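You operate a simulated robot arm through the tools that you are given. There is no shell and no other tool. Be economical: measure what you need, move in short steps, check, and stop when the job is done.

Carry out the task below with a simulated robot arm. There is one attempt and no reset: what you move stays moved.

TASK
Set the relief valve to lift at about 320 kPa and prove it.
Fine: pump till the red pin pops, trim the brass knob, prove it again, end vented and backed off.

The check looks at the end state, three seconds after you hand in, the way a careful person would. Anything else that was tipped, shoved, dropped, spilled or broken makes it a failure.

THE ROBOT
A 7-joint arm with a two-finger parallel gripper on a trunk, on a base that drives. Base frame: it is fixed to the floor where the robot stands at the start and does not move with it; the origin is under the middle of the robot, x ahead of it, y to its left, z up; the surface under the hand at the start is at about z = 860. Units: mm, degrees, N and s.
With the tool pointing down near the work surface it reaches from about 380 to 880 mm from the robot's upright axis, wherever it stands. Its first joint turns from -166.0 to 166.0 degrees. Places, roughly: brass knob [700, 0, 900]; pump knob [500, 0, 900]; vent lever [600, -100, 900]. Payload 3.43 kg.
The TCP is the grasp point between the finger pads, 34 mm short of the fingertips. In the tool frame z runs along the fingers and y along their closing line. Largest opening 128 mm; finger width 24, thickness 12; the body of the gripper, 48 by 130 mm, starts 96 mm behind the TCP.
Orientation is told as [roll, pitch, yaw] about the base's x, y, z axes, in that order, counted from this pose: with the fingers straight down and closing along the base's y, the tool's x points along the base's -x, its y along +y and its z along -z.

THE INTERFACE
- The arm moves only by the tool servo_tool. Its argument "moves" is a list of rows, each a list of 7 numbers: the turn, a rotation vector about the tool's x, y, z in rad, then the shift along the tool's x, y, z in mm, then the gripper command, from -1 (fully open) to 1 (shut), values between in proportion. In form: [[wx, wy, wz, x, y, z, jaw], ...]. A call has 1 to 12 rows; each row shifts and turns the commanded pose from where the row before left it, along the tool's axes as they then stand. A row lasts 0.2 s, in which the tool goes at most 50 mm and 8.6 degrees; a call with a longer step from one row to the next is refused whole, and so is a gripper value outside its range. Where a pose cannot be reached the arm comes as near as it can. A force on the tool above 70 N (or 10 N above the force at the start of the call, whichever is more), or a blocked arm, ends the call early, and 0.2 s more pass. Each finger travels about 153 mm/s and halts on what it meets, pressing with about 40 N; the grip force reading is that of the motor and also rises with nothing between the fingers. The clock runs only during rows and for 0.2 s after the last one: add rows that do not move to give the fingers time. The reply holds the time, the measured pose of the TCP, the force on the tool along the base axes, the opening and the grip force, in the units named above and with some noise, with the torque about the TCP (base axes, N m) and any sound that the robot's microphone picked up.
- Cameras (640 x 400 px; columns grow to the right, rows downward): "scene" is now at [181.4, -1.3, 1549]; the picture's right is [0.01, -1.00, 0.00], its down [-0.79, -0.00, -0.62] and it looks along [0.62, 0.00, -0.79] (base axes); focal length 269 px, centre (320, 200). "wrist" rides on the gripper at [76, -11, -160] in the tool frame; the picture's right is [0.15, 0.99, 0.00], its down [-0.88, 0.13, -0.46] and it looks along [-0.45, 0.07, 0.89] (tool axes); focal length 234 px, centre (320, 200). There is no depth. A picture from a camera that has moved, and an enlarged one, comes with that camera's place and axes in the base frame and with its lens.
- get_image(camera): a new picture of that camera. The clock stands still meanwhile.
- base_move(legs): drives the robot by 1 to 6 legs, each [ahead, turn to the left] in mm and degrees, along the robot's own axes; the way and the turn of a leg run together, so that a leg with both is an arc; at most 1500 mm and 180 degrees a leg. The arm and the cameras ride along, it lands a little off, and it stops where it bumps. It gives what a move gives.
- turn_head(pan, tilt): turns the head with the scene camera to pan (to the left, within 132 degrees either way) and tilt (down, from -29 to 69), counted from straight ahead of the robot. It gives what a move gives.
- enlarge(camera, box): a new picture of the part [left, top, right, bottom] of that camera's present view, enlarged. The clock stands still meanwhile.
- job_done(): hands the job in; it is judged then, once.

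Work in short steps. Places have to be worked out from the pictures, the camera data and where the tool is seen: move nearer, look again, correct. Check each grasp and each placing, and mend what went wrong. You have 120 turns and 98 pictures in all, those below and enlarged ones among them. Open the gripper and draw the arm clear of the work before you hand the job in, unless the task says otherwise; then end with one line.

The tools are called after ">>>" as name(argument=value, ...) on one line, values as JSON. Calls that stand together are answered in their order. servo_tool: Moves the arm, as the interface text tells. Its arguments: {"type":"object","properties":{"moves":{"type":"array","items":{"type":"array","items":{"type":"number"}}}},"required":["moves"]} The other tools are called the same way: base_move (legs) drives the base; turn_head (pan, tilt) turns the head that bears the scene camera; get_image (camera) takes a picture; enlarge (camera, box) takes an enlarged picture of a part of a camera's view; job_done () hands the job in.

At the start:

```text
clock: 0.0
eef_pos: [545.2, 117.7, 1198.2]
tool_rot: [0.0, 0.0, 0.3]
force: [0.3, 0.6, -0.2]
ft_torque: [-0.03, -0.01, 0.01]
opening: 128.0
gripper_force: 0.1
robot x, y, heading: [0.5, 1.6, -0.2]
head pan, tilt: [0.3, 52.0]
```

scene: 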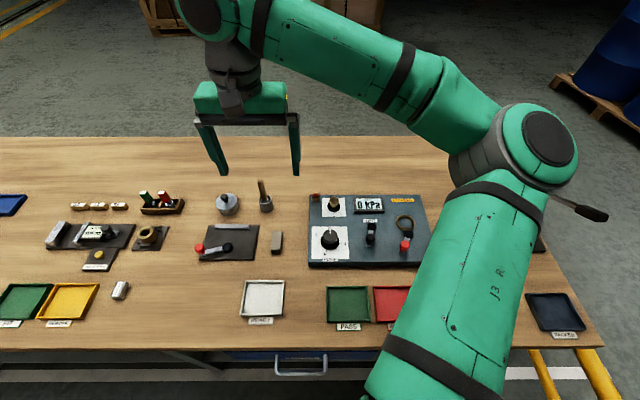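
wrist: 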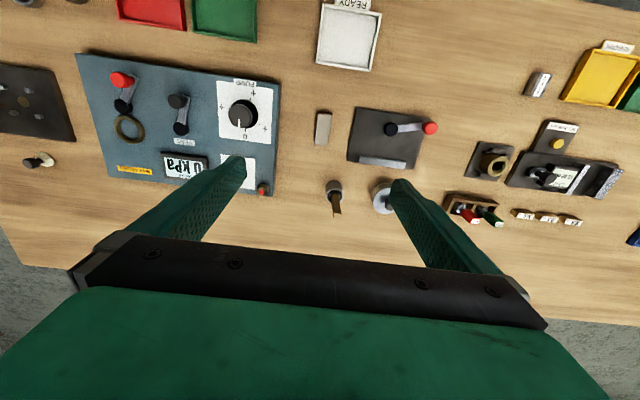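

The test panel is the blue-grey board; I'll look at it enlarged in both views.

>>> enlarge(camera="scene", box=[290, 180, 450, 280])

>>> enlarge(camera="wrist", box=[70, 40, 290, 210])

```text
4.00 times, centred on (370, 230) of scene
camera zoom: at [181.4, -1.3, 1549.0], right [0.01, -1.0, 0.0], down [-0.79, 0.0, -0.62], along [0.62, 0.0, -0.79], focal length 1077 px, centre (120, 80)
```

zoom: 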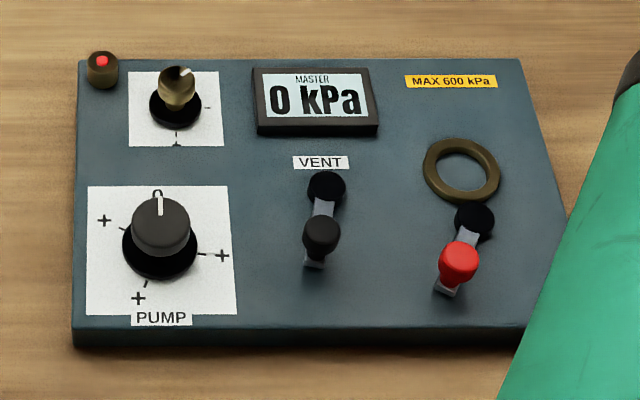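

```text
2.35 times, centred on (180, 125) of wrist
camera zoom: at [469.0, 107.1, 1358.8], right [-0.15, 0.99, 0.0], down [0.88, 0.13, 0.46], along [0.45, 0.07, -0.89], focal length 551 px, centre (649, 376)
```

zoom: 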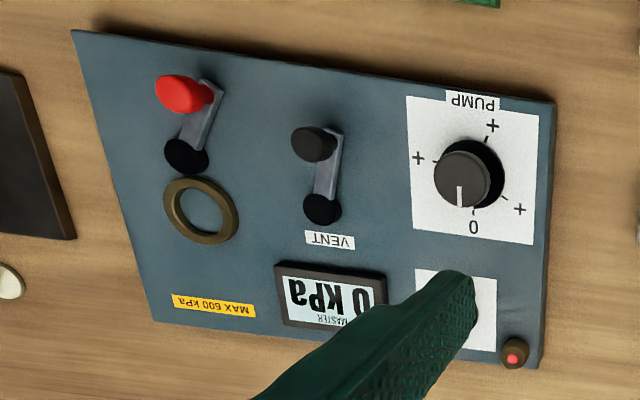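

The panel has the pump dial, brass knob with the red pin beside it, VENT lever, red lever and ring port. I'll bring the hand over the pump knob, staying high, for a closer look.

>>> servo_tool(moves=[[0, 0, 0, -2, -29, 20, -0.2], [0, 0, 0, -2, -29, 20, -0.2], [0, 0, 0, -2, -29, 20, -0.2], [0, 0, 0, -2, -29, 20, -0.2], [0, 0, 0, -2, -29, 20, -0.2], [0, 0, 0, 0, 0, 0, -0.2]])

>>> get_image(camera="wrist")

>>> get_image(camera="scene")

```text
clock: 1.4
eef_pos: [555.2, -27.3, 1098.5]
tool_rot: [0.0, 0.0, 0.2]
force: [0.2, 0.2, -0.5]
ft_torque: [0.02, -0.01, 0.05]
opening: 76.7
gripper_force: 0.0
robot x, y, heading: [2.7, 0.4, -0.1]
head pan, tilt: [0.3, 52.0]
```

```text
93 pictures are left
camera wrist: at [479.6, -37.9, 1259.1], right [-0.15, 0.99, 0.0], down [0.88, 0.13, 0.46], along [0.45, 0.07, -0.89], focal length 234 px, centre (320, 200)
```

wrist: 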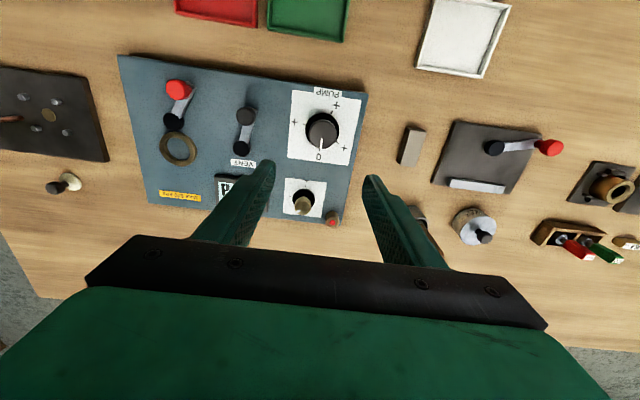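

```text
92 pictures are left
camera scene: at [181.4, -1.3, 1549.0], right [0.01, -1.0, 0.0], down [-0.79, 0.0, -0.62], along [0.62, 0.0, -0.79], focal length 269 px, centre (320, 200)
```

scene: 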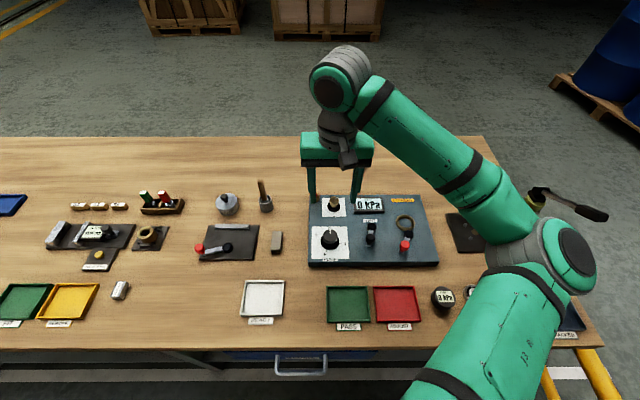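

Pump knob estimated at about (544, -25), top near z 930. I'll go down partway over it and look again to refine.

>>> servo_tool(moves=[[0, 0, 0, 4, 1, 25, -0.2], [0, 0, 0, 4, 1, 25, -0.2], [0, 0, 0, 3, 0, 25, -0.2], [0, 0, 0, 0, 0, 15, -0.2], [0, 0, 0, 0, 0, 0, -0.2]])

>>> get_image(camera="wrist")

>>> enlarge(camera="scene", box=[290, 180, 450, 280])

```text
clock: 2.6
eef_pos: [545.7, -25.2, 1008.6]
tool_rot: [0.0, 0.0, 0.3]
force: [-1.1, 0.8, 0.0]
ft_torque: [-0.02, 0.0, -0.01]
opening: 76.6
gripper_force: 0.0
robot x, y, heading: [-2.0, -0.7, 0.1]
head pan, tilt: [0.3, 52.0]
```

```text
91 pictures are left
camera wrist: at [469.2, -35.5, 1169.1], right [-0.15, 0.99, 0.0], down [0.88, 0.13, 0.46], along [0.45, 0.07, -0.89], focal length 234 px, centre (320, 200)
```

wrist: 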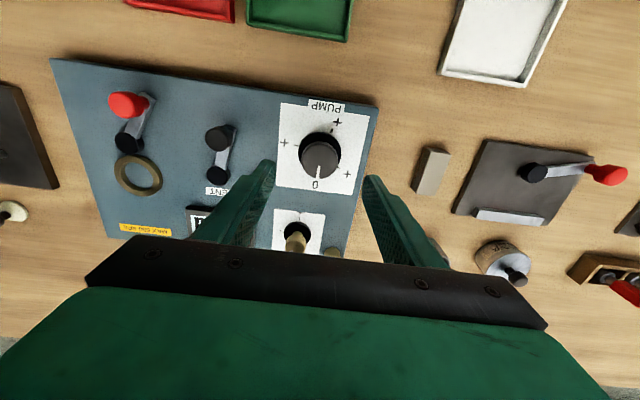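

```text
4.00 times, centred on (370, 230) of scene
camera zoom: at [181.4, -1.3, 1549.0], right [0.01, -1.0, 0.0], down [-0.79, 0.0, -0.62], along [0.62, 0.0, -0.79], focal length 1077 px, centre (120, 80)
```

zoom: 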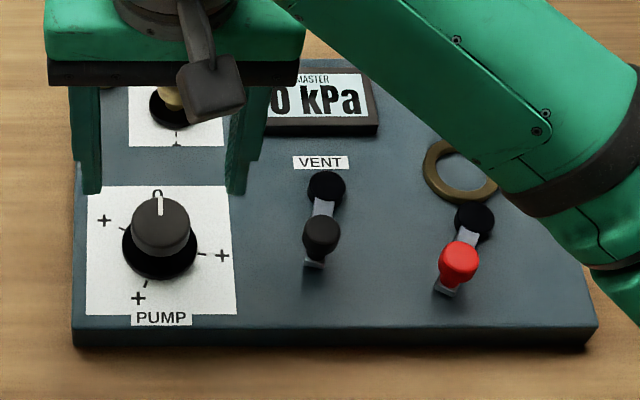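

Estimate now (546, -24), knob top ~z 927, panel ~z 880. I'll lower until fingertips straddle the top of the knob and check centring.

>>> servo_tool(moves=[[0, 0, 0, 0, 0, 20, -0.2], [0, 0, 0, 0, 1, 20, -0.2], [0, 0, 0, 0, 0, 18, -0.2], [0, 0, 0, 0, 0, 0, -0.2]])

>>> enlarge(camera="wrist", box=[180, 80, 460, 255])

>>> enlarge(camera="scene", box=[290, 180, 450, 280])

```text
clock: 3.6
eef_pos: [544.0, -24.2, 950.1]
tool_rot: [0.1, -0.1, 0.2]
force: [0.4, 0.5, 0.4]
ft_torque: [0.02, -0.01, 0.0]
opening: 76.7
gripper_force: 0.1
robot x, y, heading: [1.5, 4.4, -0.2]
head pan, tilt: [0.3, 52.0]
```

```text
2.29 times, centred on (320, 168) of wrist
camera zoom: at [468.8, -33.9, 1110.7], right [-0.15, 0.99, 0.0], down [0.88, 0.13, 0.46], along [0.45, 0.07, -0.89], focal length 535 px, centre (320, 274)
```

zoom: 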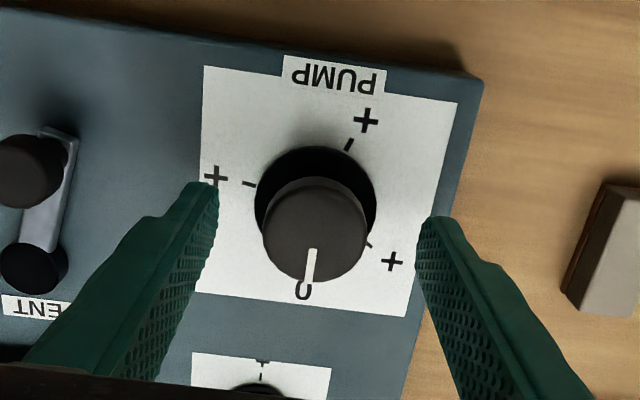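

```text
4.00 times, centred on (370, 230) of scene
camera zoom: at [181.4, -1.3, 1549.0], right [0.01, -1.0, 0.0], down [-0.79, 0.0, -0.62], along [0.62, 0.0, -0.79], focal length 1077 px, centre (120, 80)
```

zoom: 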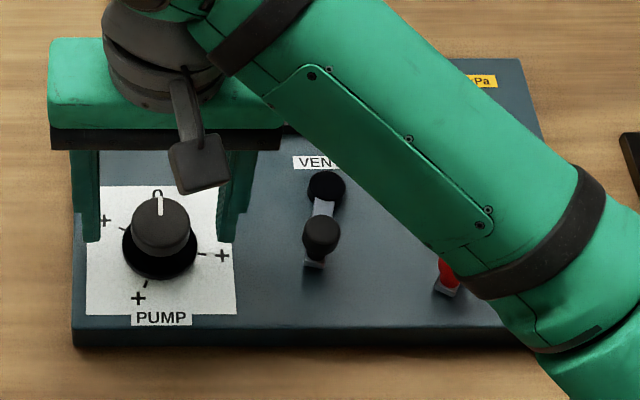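

Centred in y; x needs about +4 mm. I go down to TCP z ≈ 924 and close on the knob.

>>> servo_tool(moves=[[0, 0, 0, -4, 0, 13, -0.2], [0, 0, 0, 0, 0, 13, -0.2], [0, 0, 0, 0, 0, 0, 0.1], [0, 0, 0, 0, 0, 0, 1], [0, 0, 0, 0, 0, 0, 1], [0, 0, 0, 0, 0, 0, 1]])

>>> enlarge(camera="wrist", box=[180, 80, 460, 255])

```text
clock: 5.0
eef_pos: [548.4, -24.4, 924.0]
tool_rot: [-0.2, 0.0, 0.2]
force: [0.1, -12.8, -3.5]
ft_torque: [-0.77, -0.37, 0.03]
opening: 51.8
gripper_force: 44.8
robot x, y, heading: [0.8, -0.3, -0.1]
head pan, tilt: [0.3, 52.0]
```

```text
2.29 times, centred on (320, 168) of wrist
camera zoom: at [472.4, -35.2, 1084.7], right [-0.15, 0.99, 0.0], down [0.88, 0.13, 0.46], along [0.45, 0.07, -0.89], focal length 535 px, centre (320, 274)
```

zoom: 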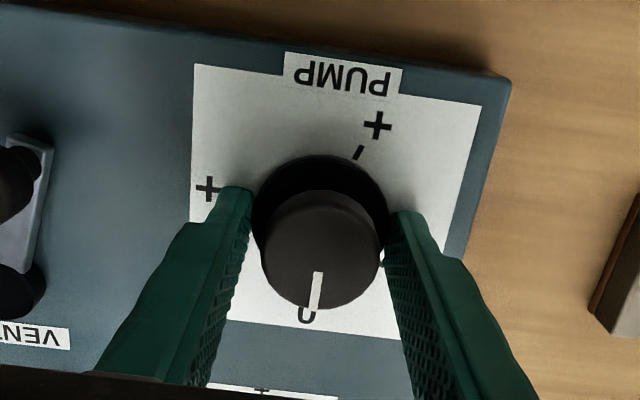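

Opening 51.8 with a side force of 13 N: the tips are on the wider black skirt and slightly off centre. I'll loosen, rise 10 mm and close again to see whether the knob itself is narrower.

>>> servo_tool(moves=[[0, 0, 0, 0, 0, 0, 0.0], [0, 0, 0, 0, -1, -10, 0.0], [0, 0, 0, 0, 0, 0, 0.3], [0, 0, 0, 0, 0, 0, 1], [0, 0, 0, 0, 0, 0, 1]])

>>> enlarge(camera="wrist", box=[180, 80, 460, 255])

```text
clock: 6.2
eef_pos: [547.5, -25.2, 934.0]
tool_rot: [-0.1, 0.0, 0.2]
force: [-0.9, -0.9, -3.0]
ft_torque: [-0.1, -0.06, 0.01]
opening: 39.8
gripper_force: 44.8
robot x, y, heading: [0.7, 1.8, 0.2]
head pan, tilt: [0.3, 52.0]
```

```text
2.29 times, centred on (320, 168) of wrist
camera zoom: at [472.6, -35.6, 1094.7], right [-0.15, 0.99, 0.0], down [0.88, 0.13, 0.46], along [0.45, 0.07, -0.89], focal length 535 px, centre (320, 274)
```

zoom: 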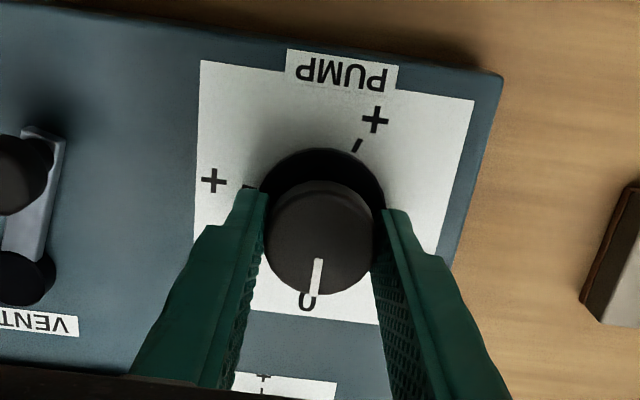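

Now holding the 40 mm knob centrally. I'll turn clockwise (from above) about 30° and see the reaction.

>>> servo_tool(moves=[[0, 0, 0.13, 0, 0, 0, 1], [0, 0, 0.13, 0, 0, 0, 1], [0, 0, 0.13, 0, 0, 0, 1], [0, 0, 0.13, 0, 0, 0, 1], [0, 0, 0, 0, 0, 0, 1]])

>>> get_image(camera="wrist")

>>> enlarge(camera="scene", box=[290, 180, 450, 280])

```text
clock: 7.4
eef_pos: [547.8, -25.8, 933.9]
tool_rot: [0.0, 0.0, -29.6]
force: [-2.3, -5.1, 2.4]
ft_torque: [0.23, 0.25, 0.02]
opening: 39.7
gripper_force: 45.4
robot x, y, heading: [1.3, -1.2, -0.1]
head pan, tilt: [0.3, 52.0]
```

```text
85 pictures are left
camera wrist: at [476.6, 3.1, 1094.7], right [0.36, 0.93, 0.0], down [0.83, -0.32, 0.46], along [0.43, -0.17, -0.89], focal length 234 px, centre (320, 200)
```

wrist: 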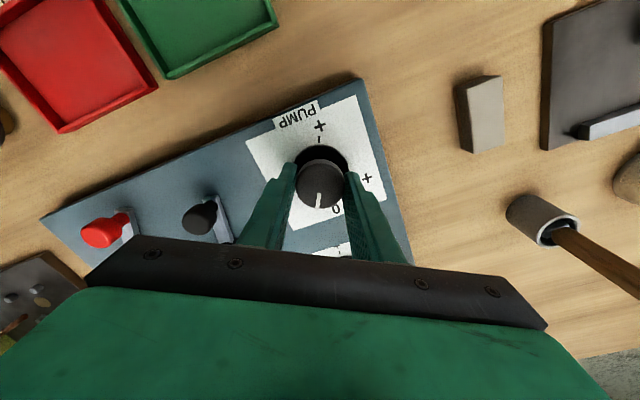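

```text
4.00 times, centred on (370, 230) of scene
camera zoom: at [181.2, -1.5, 1549.0], right [0.01, -1.0, 0.0], down [-0.79, 0.0, -0.62], along [0.62, 0.0, -0.79], focal length 1077 px, centre (120, 80)
```

zoom: 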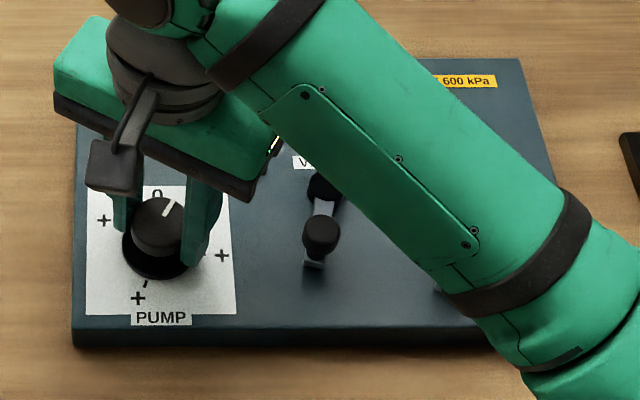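

The knob turns with the gripper; the arm hides the display from the head, but at larger yaw the wrist camera should see it beside the fingers. Turn another 60° clockwise.

>>> servo_tool(moves=[[0, 0, 0.145, 0, 0, 0, 1], [0, 0, 0.145, 0, 0, 0, 1], [0, 0, 0.145, 0, 0, 0, 1], [0, 0, 0.145, 0, 0, 0, 1], [0, 0, 0.145, 0, 0, 0, 1], [0, 0, 0.145, 0, 0, 0, 1], [0, 0, 0.145, 0, 0, 0, 1]])

>>> get_image(camera="wrist")

```text
clock: 9.0
eef_pos: [546.6, -26.3, 935.4]
tool_rot: [-0.1, 0.1, -88.0]
force: [-23.5, -21.0, -4.2]
ft_torque: [0.47, 0.07, 0.03]
opening: 39.5
gripper_force: 44.5
robot x, y, heading: [-1.1, 2.9, -0.2]
head pan, tilt: [0.3, 52.0]
```

```text
83 pictures are left
camera wrist: at [533.4, 50.1, 1094.7], right [0.98, 0.18, 0.0], down [0.16, -0.87, 0.46], along [0.08, -0.45, -0.89], focal length 234 px, centre (320, 200)
```

wrist: 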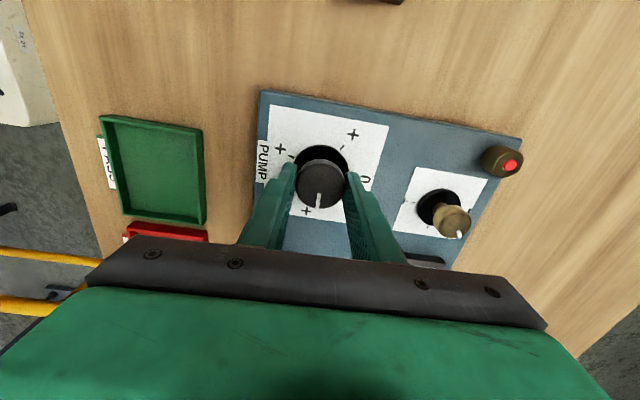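

Side forces say the true knob axis is ~1.5 mm toward -x,-y of mine; correct that and turn another 45°.

>>> servo_tool(moves=[[0, 0, 0.1, -1.5, -1.5, 0, 1], [0, 0, 0.145, 0, 0, 0, 1], [0, 0, 0.145, 0, 0, 0, 1], [0, 0, 0.145, 0, 0, 0, 1], [0, 0, 0.145, 0, 0, 0, 1], [0, 0, 0.145, 0, 0, 0, 1]])

>>> get_image(camera="wrist")

```text
clock: 10.1
eef_pos: [546.1, -26.1, 932.2]
tool_rot: [-0.7, 0.6, -118.6]
force: [-26.3, 6.2, 23.6]
ft_torque: [-0.23, 0.13, 0.04]
opening: 39.5
gripper_force: 45.1
out of reach, approached as far as the arm can: row 5
robot x, y, heading: [-2.6, 1.2, -0.2]
head pan, tilt: [0.3, 52.0]
stopped in row 5: the force on the tool passed its limit at 135 N (the readings are from after the stop); the commanded pose is now the measured one
```

```text
82 pictures are left
camera wrist: at [573.9, 44.0, 1093.8], right [0.94, -0.35, -0.01], down [-0.31, -0.84, 0.44], along [-0.16, -0.41, -0.9], focal length 234 px, centre (320, 200)
```

wrist: 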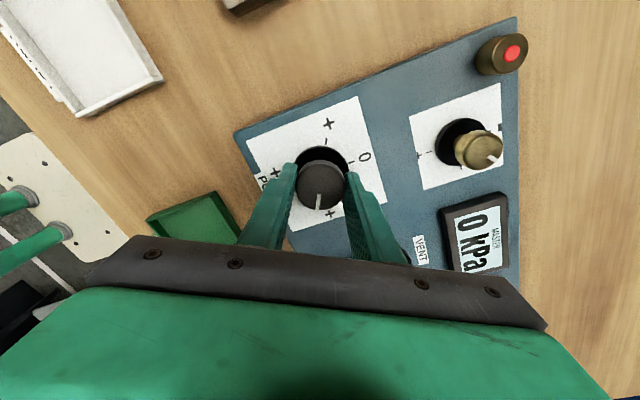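

Display reads 0 kPa after ~119°, and the wrist hits its limit near yaw -118; the vent is presumably open. I'll turn the knob back to 0 first, then deal with the vent lever.

>>> servo_tool(moves=[[0, 0, -0.14, 0, 0, 0, 1], [0, 0, -0.14, 0, 0, 0, 1], [0, 0, -0.14, 0, 0, 0, 1], [0, 0, -0.14, 0, 0, 0, 1], [0, 0, -0.14, 0, 0, 0, 1], [0, 0, -0.14, 0, 0, 0, 1], [0, 0, -0.14, 0, 0, 0, 1], [0, 0, -0.14, 0, 0, 0, 1]])

```text
clock: 11.9
eef_pos: [548.8, -26.0, 931.8]
tool_rot: [0.5, 1.0, -54.7]
force: [-28.2, 12.2, 25.6]
ft_torque: [0.47, 0.93, 0.03]
opening: 39.8
gripper_force: 44.9
robot x, y, heading: [1.9, 1.7, -0.0]
head pan, tilt: [0.3, 52.0]
```

Small residual forces; nudge to relieve and continue back to zero.

>>> servo_tool(moves=[[0, 0, -0.12, 2, -1, -2, 1], [0, 0, -0.14, 0, 0, 0, 1], [0, 0, -0.14, 0, 0, 0, 1], [0, 0, -0.14, 0, 0, 0, 1], [0, 0, -0.14, 0, 0, 0, 1], [0, 0, -0.14, 0, 0, 0, 1], [0, 0, -0.135, 0, 0, 0, 1], [0, 0, 0, 0, 0, 0, 1]])

>>> enlarge(camera="wrist", box=[180, 80, 460, 255])

```text
clock: 13.7
eef_pos: [548.4, -25.3, 932.0]
tool_rot: [1.0, 0.3, 0.0]
force: [22.4, 21.0, -38.1]
ft_torque: [-0.61, -0.32, -0.14]
opening: 39.9
gripper_force: 44.4
robot x, y, heading: [1.3, 1.5, 0.0]
head pan, tilt: [0.3, 52.0]
```

```text
2.29 times, centred on (320, 168) of wrist
camera zoom: at [473.1, -38.1, 1093.0], right [-0.15, 0.99, 0.02], down [0.88, 0.12, 0.45], along [0.45, 0.08, -0.89], focal length 535 px, centre (320, 274)
```

zoom: 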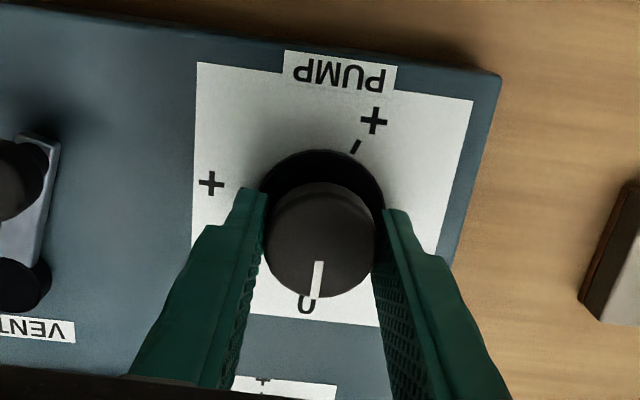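

Pointer is at 0 and a reaction torque suggests a stop there. Release and rise clear, straightening the tilt, to view the vent lever.

>>> servo_tool(moves=[[0, 0, 0, 0, 0, 0, 0.2], [0, 0, 0, 0, 0, 0, -0.1], [0.017, 0, 0, 0, 0, -20, -0.1], [0, 0, 0, 0, 0, -25, -0.1], [0, 0, 0, 0, -30, -30, -0.1], [0, 0, 0, 0, -40, 0, -0.1], [0, 0, 0, 0, -40, 0, -0.1], [0, 0, 0, 0, 0, 0, -0.1]])

>>> get_image(camera="wrist")

>>> enlarge(camera="scene", box=[290, 180, 450, 280])

```text
clock: 15.5
eef_pos: [547.7, -135.7, 1008.9]
tool_rot: [-0.1, 0.2, -0.1]
force: [-0.5, 0.2, 0.6]
ft_torque: [0.0, 0.02, -0.02]
opening: 70.3
gripper_force: 0.0
robot x, y, heading: [3.1, -2.1, -0.3]
head pan, tilt: [0.3, 52.0]
```

```text
80 pictures are left
camera wrist: at [472.2, -145.7, 1170.1], right [-0.14, 0.99, 0.0], down [0.88, 0.13, 0.45], along [0.45, 0.06, -0.89], focal length 234 px, centre (320, 200)
```

wrist: 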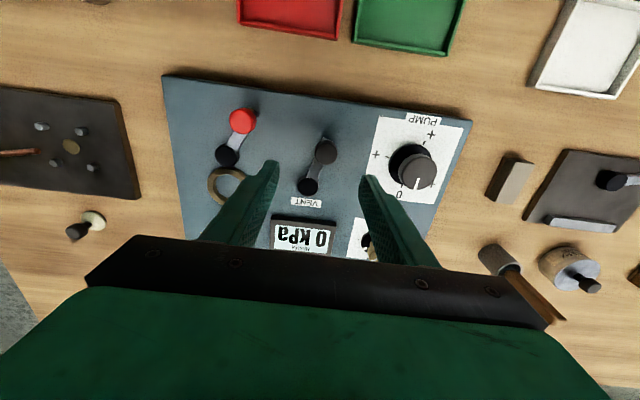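

```text
4.00 times, centred on (370, 230) of scene
camera zoom: at [181.1, -1.3, 1549.0], right [0.01, -1.0, 0.0], down [-0.79, 0.0, -0.62], along [0.62, 0.0, -0.79], focal length 1077 px, centre (120, 80)
```

zoom: 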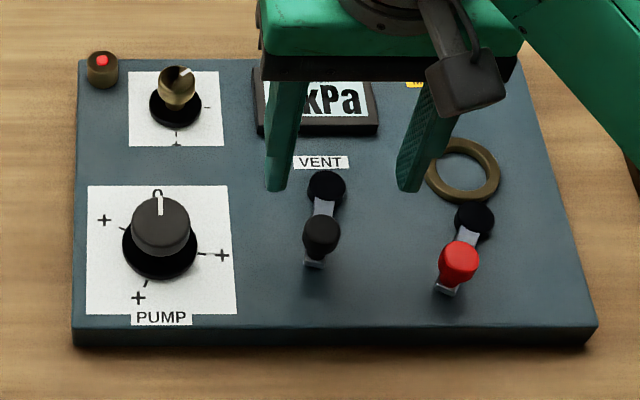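

Vent handle at about (542, -133), pivot about (595, -145). I'll lower open fingers around the handle, stopping with tips near its top, and check.

>>> servo_tool(moves=[[0, 0, 0, 5, 2, 22, -0.1], [0, 0, 0, 0, 0, 22, -0.1], [0, 0, 0, 0, 0, 16, -0.1], [0, 0, 0, 0, 0, 0, -0.1]])

>>> enlarge(camera="wrist", box=[180, 80, 460, 255])

>>> enlarge(camera="scene", box=[290, 180, 450, 280])

```text
clock: 16.5
eef_pos: [541.7, -134.8, 947.9]
tool_rot: [-0.1, 0.2, -0.2]
force: [-0.2, 0.2, 0.3]
ft_torque: [-0.04, 0.0, 0.01]
opening: 70.5
gripper_force: 0.0
robot x, y, heading: [-1.2, 2.2, 0.1]
head pan, tilt: [0.3, 52.0]
```

```text
2.29 times, centred on (320, 168) of wrist
camera zoom: at [467.3, -144.5, 1109.4], right [-0.14, 0.99, 0.0], down [0.88, 0.13, 0.45], along [0.45, 0.06, -0.89], focal length 535 px, centre (320, 274)
```

zoom: 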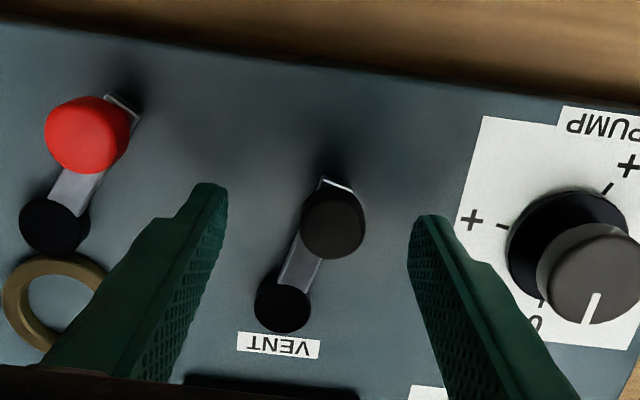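

```text
4.00 times, centred on (370, 230) of scene
camera zoom: at [181.1, -1.3, 1549.0], right [0.01, -1.0, 0.0], down [-0.79, 0.0, -0.62], along [0.62, 0.0, -0.79], focal length 1077 px, centre (120, 80)
```

zoom: 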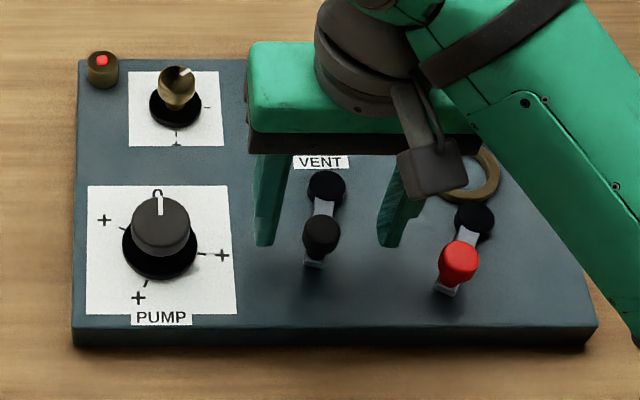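

Handle is ~4 mm toward +y of the finger middle. I correct, drop 14 mm and cage the handle loosely (32 mm opening).

>>> servo_tool(moves=[[0, 0, 0, -2, 4, 7, -0.1], [0, 0, 0, 0, 0, 8, -0.1], [0, 0, 0, 0, 0, 0, 0.3], [0, 0, 0, 0, 0, 0, 0.5], [0, 0, 0, 0, 0, 0, 0.5]])

>>> enlarge(camera="wrist", box=[180, 80, 460, 255])

```text
clock: 17.7
eef_pos: [544.1, -130.4, 933.3]
tool_rot: [-0.1, 0.3, -0.1]
force: [-0.4, 0.0, 0.5]
ft_torque: [0.02, -0.01, -0.01]
opening: 32.0
gripper_force: 0.1
robot x, y, heading: [-1.0, 0.5, -0.2]
head pan, tilt: [0.3, 52.0]
```

```text
2.29 times, centred on (320, 168) of wrist
camera zoom: at [468.5, -140.2, 1094.5], right [-0.14, 0.99, 0.0], down [0.88, 0.13, 0.45], along [0.45, 0.06, -0.89], focal length 535 px, centre (320, 274)
```

zoom: 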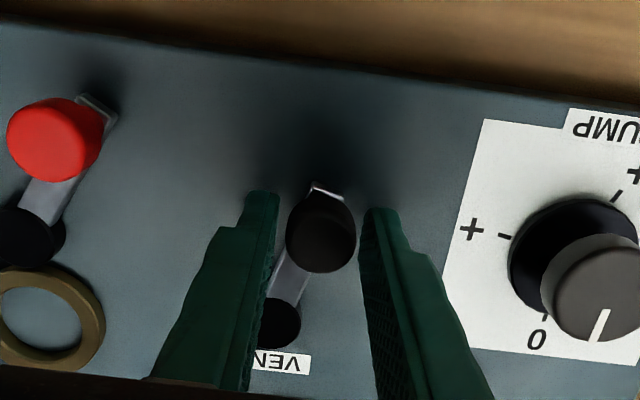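

Caged without contact. Try pushing the handle gently to -y by 15 mm and see whether it moves freely.

>>> servo_tool(moves=[[0, 0, 0, 0, -5, 0, 0.5], [0, 0, 0, 0, -5, 0, 0.5], [0, 0, 0, 0, -5, 0, 0.5], [0, 0, 0, 0, 0, 0, 0.5]])

>>> enlarge(camera="wrist", box=[180, 80, 460, 255])

```text
clock: 18.7
eef_pos: [544.1, -143.1, 932.3]
tool_rot: [0.1, 0.2, 0.0]
force: [8.2, 26.4, -1.5]
ft_torque: [0.18, 0.2, -0.33]
opening: 47.6
gripper_force: 13.1
robot x, y, heading: [-0.2, -0.1, -0.1]
head pan, tilt: [0.3, 52.0]
```

```text
2.29 times, centred on (320, 168) of wrist
camera zoom: at [468.3, -153.5, 1093.8], right [-0.15, 0.99, 0.0], down [0.88, 0.13, 0.45], along [0.45, 0.07, -0.89], focal length 535 px, centre (320, 274)
```

zoom: 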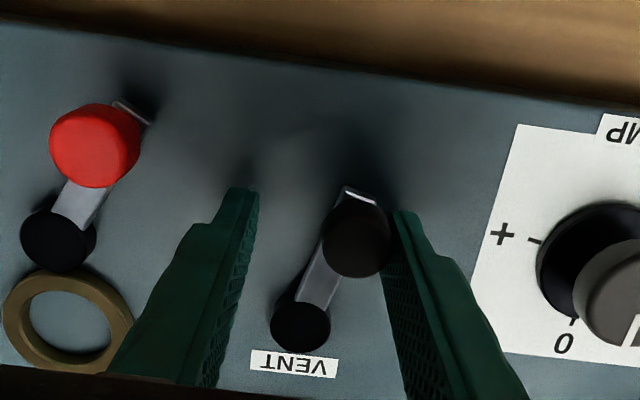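

The lever resists at 26 N (fingers spread), so it's at its stop that way. Back off and try +y.

>>> servo_tool(moves=[[0, 0, 0, 0, 7, 0, 0.5], [0, 0, 0, 0, 8, 0, 0.5], [0, 0, 0, 0, 5, 0, 0.5], [0, 0, 0, 0, 5, 0, 0.5], [0, 0, 0, 0, 5, 0, 0.5], [0, 0, 0, 0, 0, 0, 0.5]])

>>> enlarge(camera="wrist", box=[180, 80, 460, 255])

```text
clock: 20.1
eef_pos: [544.4, -114.8, 934.0]
tool_rot: [-0.1, 0.2, -0.3]
force: [-0.1, -2.1, 0.0]
ft_torque: [-0.06, -0.05, -0.02]
opening: 33.3
gripper_force: 0.6
robot x, y, heading: [-3.6, 3.4, 0.1]
head pan, tilt: [0.3, 52.0]
```

```text
2.29 times, centred on (320, 168) of wrist
camera zoom: at [468.7, -125.3, 1094.5], right [-0.14, 0.99, 0.0], down [0.88, 0.13, 0.45], along [0.45, 0.06, -0.89], focal length 535 px, centre (320, 274)
```

zoom: 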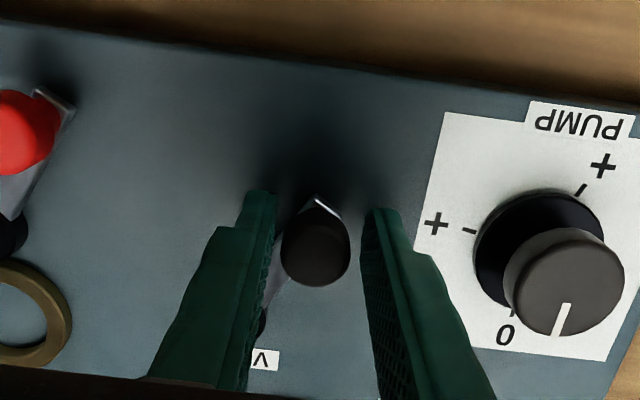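

It swings freely toward +y. I'll follow the arc around the pivot (597, -145, radius ~53), turning the tool with it.

>>> servo_tool(moves=[[0, 0, 0.14, -8.6, 1.8, 0, 0.5], [0, 0, 0.14, -4.1, 4.1, 0, 0.5], [0, 0, 0.14, -3.8, 6.4, 0, 0.5], [0, 0, 0.14, -3.6, 6.4, 0, 0.5], [0, 0, 0.14, -3.6, 6.4, 0, 0.5], [0, 0, 0, 0, 0, 0, 0.5]])

>>> get_image(camera="wrist")

```text
clock: 21.5
eef_pos: [574.4, -97.4, 932.8]
tool_rot: [-0.2, 0.1, -40.4]
force: [-1.7, -0.8, -0.1]
ft_torque: [-0.01, 0.02, -0.06]
opening: 33.6
gripper_force: 1.1
robot x, y, heading: [2.1, -0.2, 0.1]
head pan, tilt: [0.3, 52.0]
```

```text
73 pictures are left
camera wrist: at [510.8, -56.0, 1094.0], right [0.53, 0.85, 0.0], down [0.76, -0.47, 0.45], along [0.38, -0.24, -0.89], focal length 234 px, centre (320, 200)
```

wrist: 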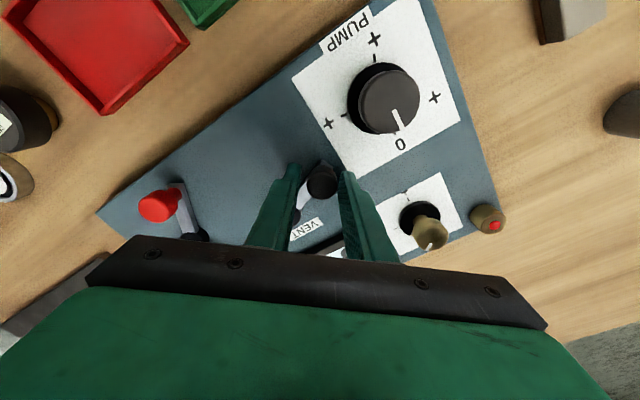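

The lever follows well (~66°). Continue up to about 90°, watching for a stop.

>>> servo_tool(moves=[[0, 0, 0.14, -3.6, 6.4, 0, 0.5], [0, 0, 0.14, -3.6, 6.4, 0, 0.5], [0, 0, 0.14, -3.6, 6.4, 0, 0.5], [0, 0, 0, 0, 0, 0, 0.5]])

>>> get_image(camera="wrist")

```text
clock: 22.5
eef_pos: [595.0, -93.6, 932.9]
tool_rot: [-0.3, 0.0, -64.5]
force: [-34.0, -11.8, 5.9]
ft_torque: [0.22, 0.54, 0.24]
opening: 52.9
gripper_force: 19.4
robot x, y, heading: [-0.5, 0.4, 0.0]
head pan, tilt: [0.3, 52.0]
```

```text
72 pictures are left
camera wrist: at [552.8, -28.9, 1093.9], right [0.83, 0.56, -0.01], down [0.5, -0.74, 0.45], along [0.25, -0.38, -0.89], focal length 234 px, centre (320, 200)
```

wrist: 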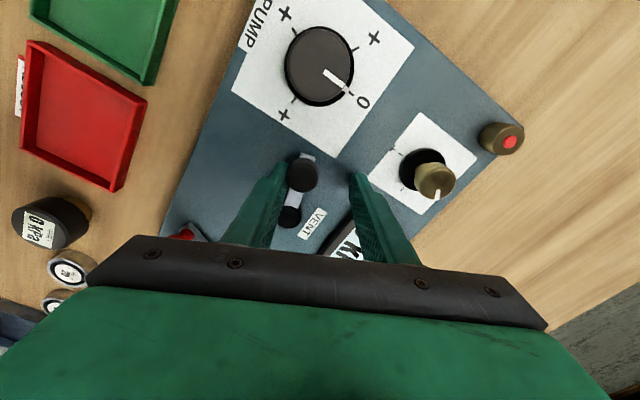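

The lever hit its other stop (about 60° of travel). Ease back, open, and lift clear.

>>> servo_tool(moves=[[0, 0, 0, 0, -10, 0, 0.3], [0, 0, 0, 0, 0, 0, 0.2], [0, 0, 0, 0, 0, -25, 0.2], [0, 0, 0, 0, 0, -30, 0.2], [0, 0, 0, 0, 0, -30, 0.2], [0, 0, 0, 0, 0, 0, 0.2]])

>>> get_image(camera="wrist")

```text
clock: 23.9
eef_pos: [587.8, -96.7, 1017.7]
tool_rot: [-0.5, 0.2, -64.3]
force: [-1.0, 0.7, -1.0]
ft_torque: [-0.01, 0.0, 0.03]
opening: 51.3
gripper_force: 0.0
robot x, y, heading: [-0.9, 1.7, -0.1]
head pan, tilt: [0.3, 52.0]
```

```text
71 pictures are left
camera wrist: at [544.5, -32.1, 1178.4], right [0.83, 0.56, 0.0], down [0.5, -0.74, 0.45], along [0.25, -0.38, -0.89], focal length 234 px, centre (320, 200)
```

wrist: 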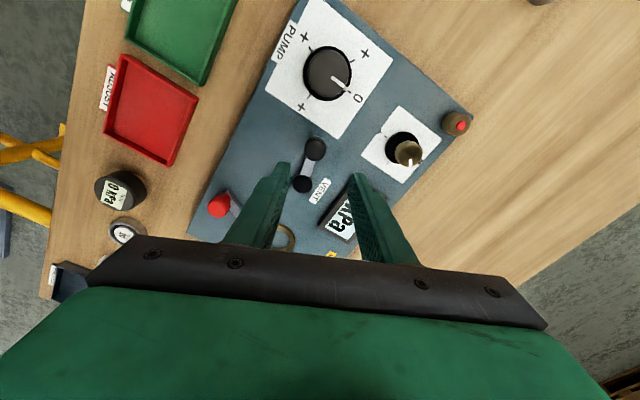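

Vent lever moved to its other stop. Now rotate the wrist back at height so I'll have a long clockwise stroke on the pump knob.

>>> servo_tool(moves=[[0, 0, -0.145, 0, 0, 0, 0.1], [0, 0, -0.145, 0, 0, 0, 0.1], [0, 0, -0.145, 0, 0, 0, 0.1], [0, 0, -0.145, 0, 0, 0, 0.1], [0, 0, -0.145, 0, 0, 0, 0.1], [0, 0, -0.145, 0, 0, 0, 0.1], [0, 0, -0.145, 0, 0, 0, 0.1], [0, 0, -0.145, 0, 0, 0, 0.1], [0, 0, -0.145, 0, 0, 0, 0.1], [0, 0, -0.145, 0, 0, 0, 0.1], [0, 0, -0.145, 0, 0, 0, 0.1], [0, 0, -0.145, 0, 0, 0, 0.1]])

>>> servo_tool(moves=[[0, 0, -0.145, 0, 0, 0, 0.1], [0, 0, -0.145, 0, 0, 0, 0.1], [0, 0, -0.145, 0, 0, 0, 0.1], [0, 0, -0.145, 0, 0, 0, 0.1], [0, 0, -0.145, 0, 0, 0, 0.1], [0, 0, -0.145, 0, 0, 0, 0.1], [0, 0, -0.09, 0, 0, 0, 0.1]])

```text
clock: 26.5
eef_pos: [587.8, -96.4, 1018.7]
tool_rot: [0.1, 0.1, 35.5]
force: [0.1, -0.3, 0.3]
ft_torque: [0.0, -0.02, 0.0]
opening: 57.7
gripper_force: 0.2
robot x, y, heading: [-0.7, 0.0, -0.1]
head pan, tilt: [0.3, 52.0]
```

```text
clock: 28.1
eef_pos: [587.4, -96.6, 1017.2]
tool_rot: [0.4, 0.1, 90.5]
force: [0.7, 0.1, -0.2]
ft_torque: [0.0, 0.0, 0.01]
opening: 57.5
gripper_force: 0.0
robot x, y, heading: [-0.8, 1.8, 0.0]
head pan, tilt: [0.3, 52.0]
```

At yaw 90. Move over the pump knob (547, -25.5) and check alignment.

>>> servo_tool(moves=[[0, 0, 0, -30, 15, 0, 0.1], [0, 0, 0, -30, 15, 0, 0.1], [0, 0, 0, -11, 10.5, 20, 0.1], [0, 0, 0, 0, 0, 25, 0.1], [0, 0, 0, 0, 0, 0, 0.1]])

>>> get_image(camera="wrist")

>>> enlarge(camera="scene", box=[290, 180, 450, 280])

```text
clock: 29.3
eef_pos: [545.4, -25.8, 973.1]
tool_rot: [0.2, 0.2, 90.3]
force: [0.5, -0.1, 0.2]
ft_torque: [0.01, -0.01, 0.0]
opening: 57.8
gripper_force: 0.0
robot x, y, heading: [3.8, 1.6, -0.2]
head pan, tilt: [0.3, 52.0]
```

```text
70 pictures are left
camera wrist: at [558.5, -100.6, 1133.9], right [-0.99, -0.15, 0.0], down [-0.14, 0.88, 0.46], along [-0.07, 0.45, -0.89], focal length 234 px, centre (320, 200)
```

wrist: 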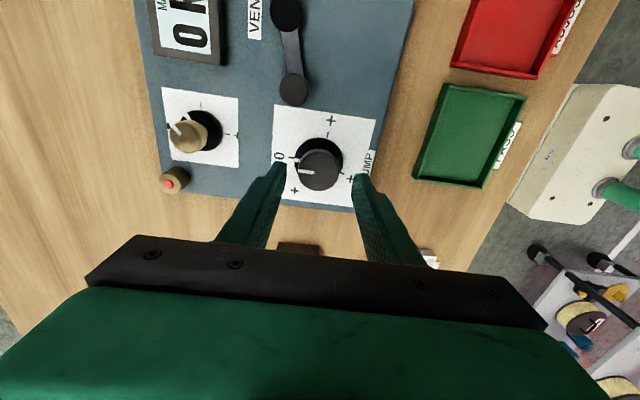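

```text
4.00 times, centred on (370, 230) of scene
camera zoom: at [181.2, -1.2, 1549.0], right [0.01, -1.0, 0.0], down [-0.79, 0.0, -0.62], along [0.62, 0.0, -0.79], focal length 1077 px, centre (120, 80)
```

zoom: 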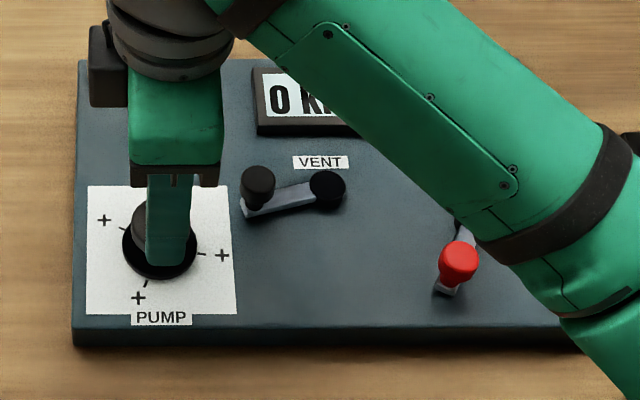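

Wrist view at yaw 90 shows both display and red pin. Descend to z 934 and grip.

>>> servo_tool(moves=[[0, 0, 0, 0, -1, 20, 0.1], [0, 0, 0, 0, 0, 19, 0.1], [0, 0, 0, 0, 0, 0, 0.3], [0, 0, 0, 0, 0, 0, 1], [0, 0, 0, 0, 0, 0, 1]])

```text
clock: 30.5
eef_pos: [547.5, -26.5, 934.3]
tool_rot: [0.2, 0.1, 90.4]
force: [1.6, 1.1, -1.8]
ft_torque: [-0.18, -0.95, 0.01]
opening: 38.8
gripper_force: 45.3
robot x, y, heading: [2.2, -1.5, 0.1]
head pan, tilt: [0.3, 52.0]
```

Well centred. Turn clockwise ~58° and look at the display.

>>> servo_tool(moves=[[0, 0, 0.145, 0, 0, 0, 1], [0, 0, 0.145, 0, 0, 0, 1], [0, 0, 0.145, 0, 0, 0, 1], [0, 0, 0.145, 0, 0, 0, 1], [0, 0, 0, 0, 0, 0, 1]])

>>> get_image(camera="wrist")

```text
clock: 31.7
eef_pos: [546.8, -25.5, 934.8]
tool_rot: [0.1, 0.2, 57.2]
force: [-8.5, 4.4, 15.3]
ft_torque: [0.46, 0.34, 0.02]
opening: 38.9
gripper_force: 44.9
robot x, y, heading: [3.3, -2.2, 0.2]
head pan, tilt: [0.3, 52.0]
```

```text
68 pictures are left
camera wrist: at [515.3, -94.7, 1095.2], right [-0.91, 0.41, 0.0], down [0.37, 0.81, 0.45], along [0.18, 0.41, -0.89], focal length 234 px, centre (320, 200)
```

wrist: 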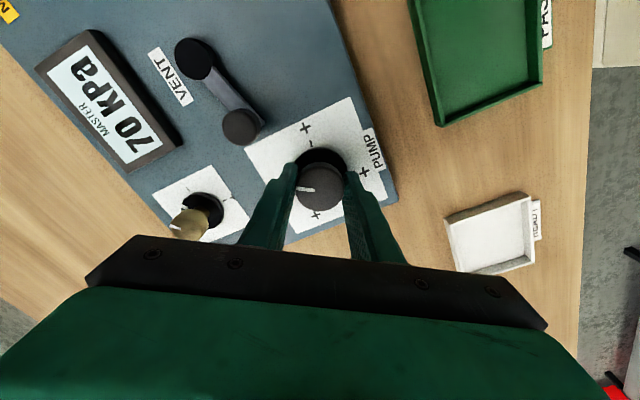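

70 kPa after 33° clockwise with vent shut: ~2.1 kPa/deg. Continue in steps, listening for the pop.

>>> servo_tool(moves=[[0, 0, 0.13, 0, 0, 0, 1], [0, 0, 0.13, 0, 0, 0, 1], [0, 0, 0.13, 0, 0, 0, 1], [0, 0, 0.13, 0, 0, 0, 1], [0, 0, 0, 0, 0, 0, 1]])

>>> get_image(camera="wrist")

```text
clock: 32.9
eef_pos: [545.2, -24.7, 934.4]
tool_rot: [0.2, 0.3, 27.3]
force: [-23.4, 8.6, 9.9]
ft_torque: [0.7, -0.14, 0.02]
opening: 38.8
gripper_force: 44.3
robot x, y, heading: [-0.4, 1.2, -0.0]
head pan, tilt: [0.3, 52.0]
```

```text
67 pictures are left
camera wrist: at [484.7, -69.2, 1095.4], right [-0.58, 0.81, 0.0], down [0.72, 0.52, 0.45], along [0.36, 0.27, -0.89], focal length 234 px, centre (320, 200)
```

wrist: 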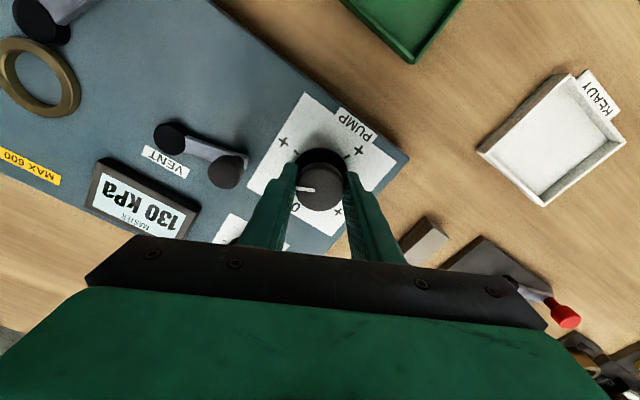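

130 kPa at 63°. I'll release, turn the wrist back for a fresh stroke that ends with both display and pin in view, and check that pressure holds.

>>> servo_tool(moves=[[0, 0, 0, 0, 0, 0, 0.1], [0, 0, 0, 0, 0, -8, 0.1], [0, 0, -0.145, 0, 0, 0, 0.1], [0, 0, -0.145, 0, 0, 0, 0.1], [0, 0, -0.145, 0, 0, 0, 0.1], [0, 0, -0.145, 0, 0, 0, 0.1], [0, 0, -0.145, 0, 0, 0, 0.1], [0, 0, -0.145, 0, 0, 0, 0.1], [0, 0, -0.145, 0, 0, 0, 0.1], [0, 0, -0.145, 0, 0, 0, 0.1], [0, 0, -0.145, 0, 0, 0, 0.1], [0, 0, -0.145, 0, 0, 0, 0.1]])

>>> servo_tool(moves=[[0, 0, -0.145, 0, 0, 0, 0.1], [0, 0, -0.145, 0, 0, 0, 0.1], [0, 0, -0.145, 0, 0, 0, 0.1], [0, 0, -0.145, 0, 0, 0, 0.1], [0, 0, -0.145, 0, 0, 0, 0.1], [0, 0, -0.145, 0, 0, 0, 0.1], [0, 0, -0.145, 0, 0, 0, 0.1], [0, 0, -0.145, 0, 0, 0, 0.1], [0, 0, -0.145, 0, 0, 0, 0.1]])

>>> get_image(camera="wrist")

```text
clock: 35.5
eef_pos: [546.5, -26.2, 942.1]
tool_rot: [0.3, 0.0, 110.5]
force: [0.4, -0.4, 0.8]
ft_torque: [0.0, 0.02, 0.01]
opening: 57.8
gripper_force: 0.1
robot x, y, heading: [0.7, -2.5, -0.1]
head pan, tilt: [0.3, 52.0]
```

```text
clock: 37.5
eef_pos: [547.2, -25.6, 942.0]
tool_rot: [0.0, -0.2, -174.7]
force: [0.1, 0.4, 0.4]
ft_torque: [0.01, -0.01, -0.01]
opening: 57.5
gripper_force: 0.2
robot x, y, heading: [-1.0, -0.9, 0.0]
head pan, tilt: [0.3, 52.0]
```

```text
66 pictures are left
camera wrist: at [622.2, -6.7, 1102.4], right [0.24, -0.97, 0.0], down [-0.86, -0.21, 0.46], along [-0.45, -0.11, -0.89], focal length 234 px, centre (320, 200)
```

wrist: 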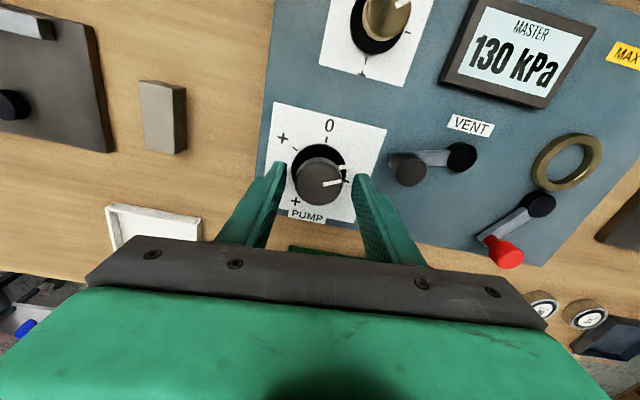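

Pressure holds at 130. Regrip at yaw 185 and pump ~30° more.

>>> servo_tool(moves=[[0, 0, 0, 0, 0, 8, 0.1], [0, 0, 0, 0, 0, 0, 0.4], [0, 0, 0, 0, 0, 0, 1], [0, 0, 0, 0, 0, 0, 1], [0, 0, 0.13, 0, 0, 0, 1], [0, 0, 0.13, 0, 0, 0, 1], [0, 0, 0.13, 0, 0, 0, 1], [0, 0, 0.13, 0, 0, 0, 1], [0, 0, 0, 0, 0, 0, 1]])

>>> get_image(camera="wrist")

```text
clock: 39.5
eef_pos: [547.4, -24.6, 934.9]
tool_rot: [0.0, -0.2, 155.6]
force: [-6.1, 20.7, 10.6]
ft_torque: [0.92, 0.51, 0.01]
opening: 39.2
gripper_force: 45.3
robot x, y, heading: [0.3, 0.3, -0.1]
head pan, tilt: [0.3, 52.0]
```

```text
65 pictures are left
camera wrist: at [621.3, -45.1, 1094.5], right [-0.28, -0.96, 0.0], down [-0.85, 0.25, 0.46], along [-0.44, 0.13, -0.89], focal length 234 px, centre (320, 200)
```

wrist: 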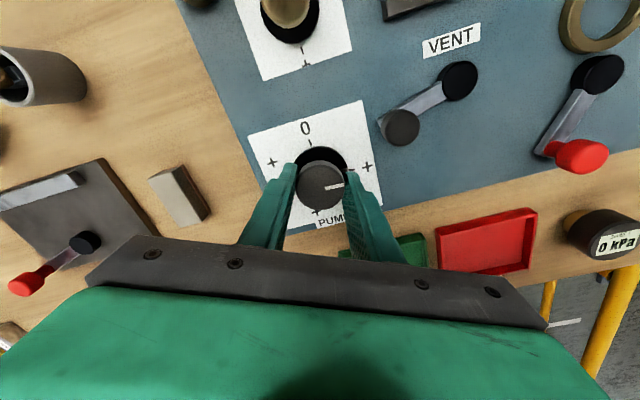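

No pop yet (~190 kPa). Continue 22° with a 1 mm recentring.

>>> servo_tool(moves=[[0, 0, 0.13, -0.4, -0.9, 0, 1], [0, 0, 0.13, 0, 0, 0, 1], [0, 0, 0.13, 0, 0, 0, 1], [0, 0, 0, 0, 0, 0, 1]])

>>> get_image(camera="wrist")

```text
clock: 40.5
eef_pos: [546.3, -24.4, 934.3]
tool_rot: [0.2, -0.1, 133.1]
force: [-8.4, 13.7, 6.1]
ft_torque: [0.67, 0.13, 0.01]
opening: 39.3
gripper_force: 45.1
robot x, y, heading: [4.1, -3.1, -0.0]
head pan, tilt: [0.3, 52.0]
```

```text
64 pictures are left
camera wrist: at [607.7, -71.4, 1094.6], right [-0.62, -0.78, 0.0], down [-0.69, 0.56, 0.46], along [-0.36, 0.28, -0.89], focal length 234 px, centre (320, 200)
```

wrist: 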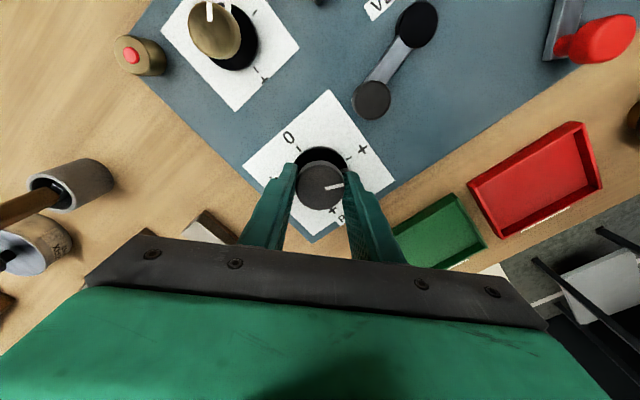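

Pin still in (~235 kPa). Continue 15°.

>>> servo_tool(moves=[[0, 0, 0.09, 0, 0, 0, 1], [0, 0, 0.09, 0, 0, 0, 1], [0, 0, 0.08, 0, 0, 0, 1], [0, 0, 0, 0, 0, 0, 1]])

>>> get_image(camera="wrist")

```text
clock: 41.5
eef_pos: [546.7, -24.9, 935.1]
tool_rot: [0.1, 0.0, 118.2]
force: [-5.8, 9.3, 1.0]
ft_torque: [0.68, 0.21, 0.02]
opening: 39.2
gripper_force: 45.1
robot x, y, heading: [-1.3, 1.9, -0.0]
head pan, tilt: [0.3, 52.0]
```

```text
63 pictures are left
camera wrist: at [593.4, -85.2, 1094.7], right [-0.8, -0.6, 0.0], down [-0.53, 0.72, 0.46], along [-0.28, 0.36, -0.89], focal length 234 px, centre (320, 200)
```

wrist: 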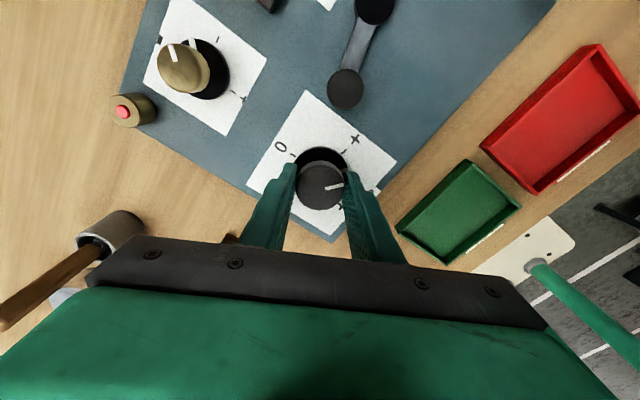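

Pin still in (~265 kPa). Continue 15° in slow rows.

>>> servo_tool(moves=[[0, 0, 0.05, 0, 0, 0, 1], [0, 0, 0.05, 0, 0, 0, 1], [0, 0, 0.05, 0, 0, 0, 1], [0, 0, 0.05, 0, 0, 0, 1], [0, 0, 0.05, 0, 0, 0, 1], [0, 0, 0, 0, 0, 0, 1]])

>>> get_image(camera="wrist")

```text
clock: 42.9
eef_pos: [548.1, -24.3, 933.4]
tool_rot: [0.3, 0.0, 103.9]
force: [-6.8, 7.0, 2.9]
ft_torque: [0.66, 0.08, 0.01]
opening: 39.4
gripper_force: 45.1
robot x, y, heading: [0.6, -0.5, -0.2]
head pan, tilt: [0.3, 52.0]
```

```text
62 pictures are left
camera wrist: at [576.8, -94.7, 1094.7], right [-0.93, -0.38, 0.0], down [-0.34, 0.82, 0.46], along [-0.18, 0.42, -0.89], focal length 234 px, centre (320, 200)
```

wrist: 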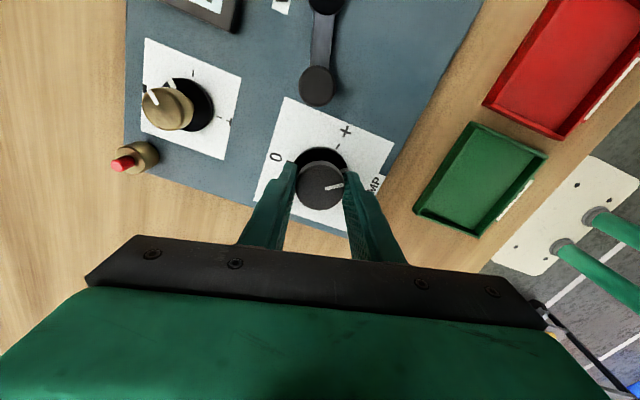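

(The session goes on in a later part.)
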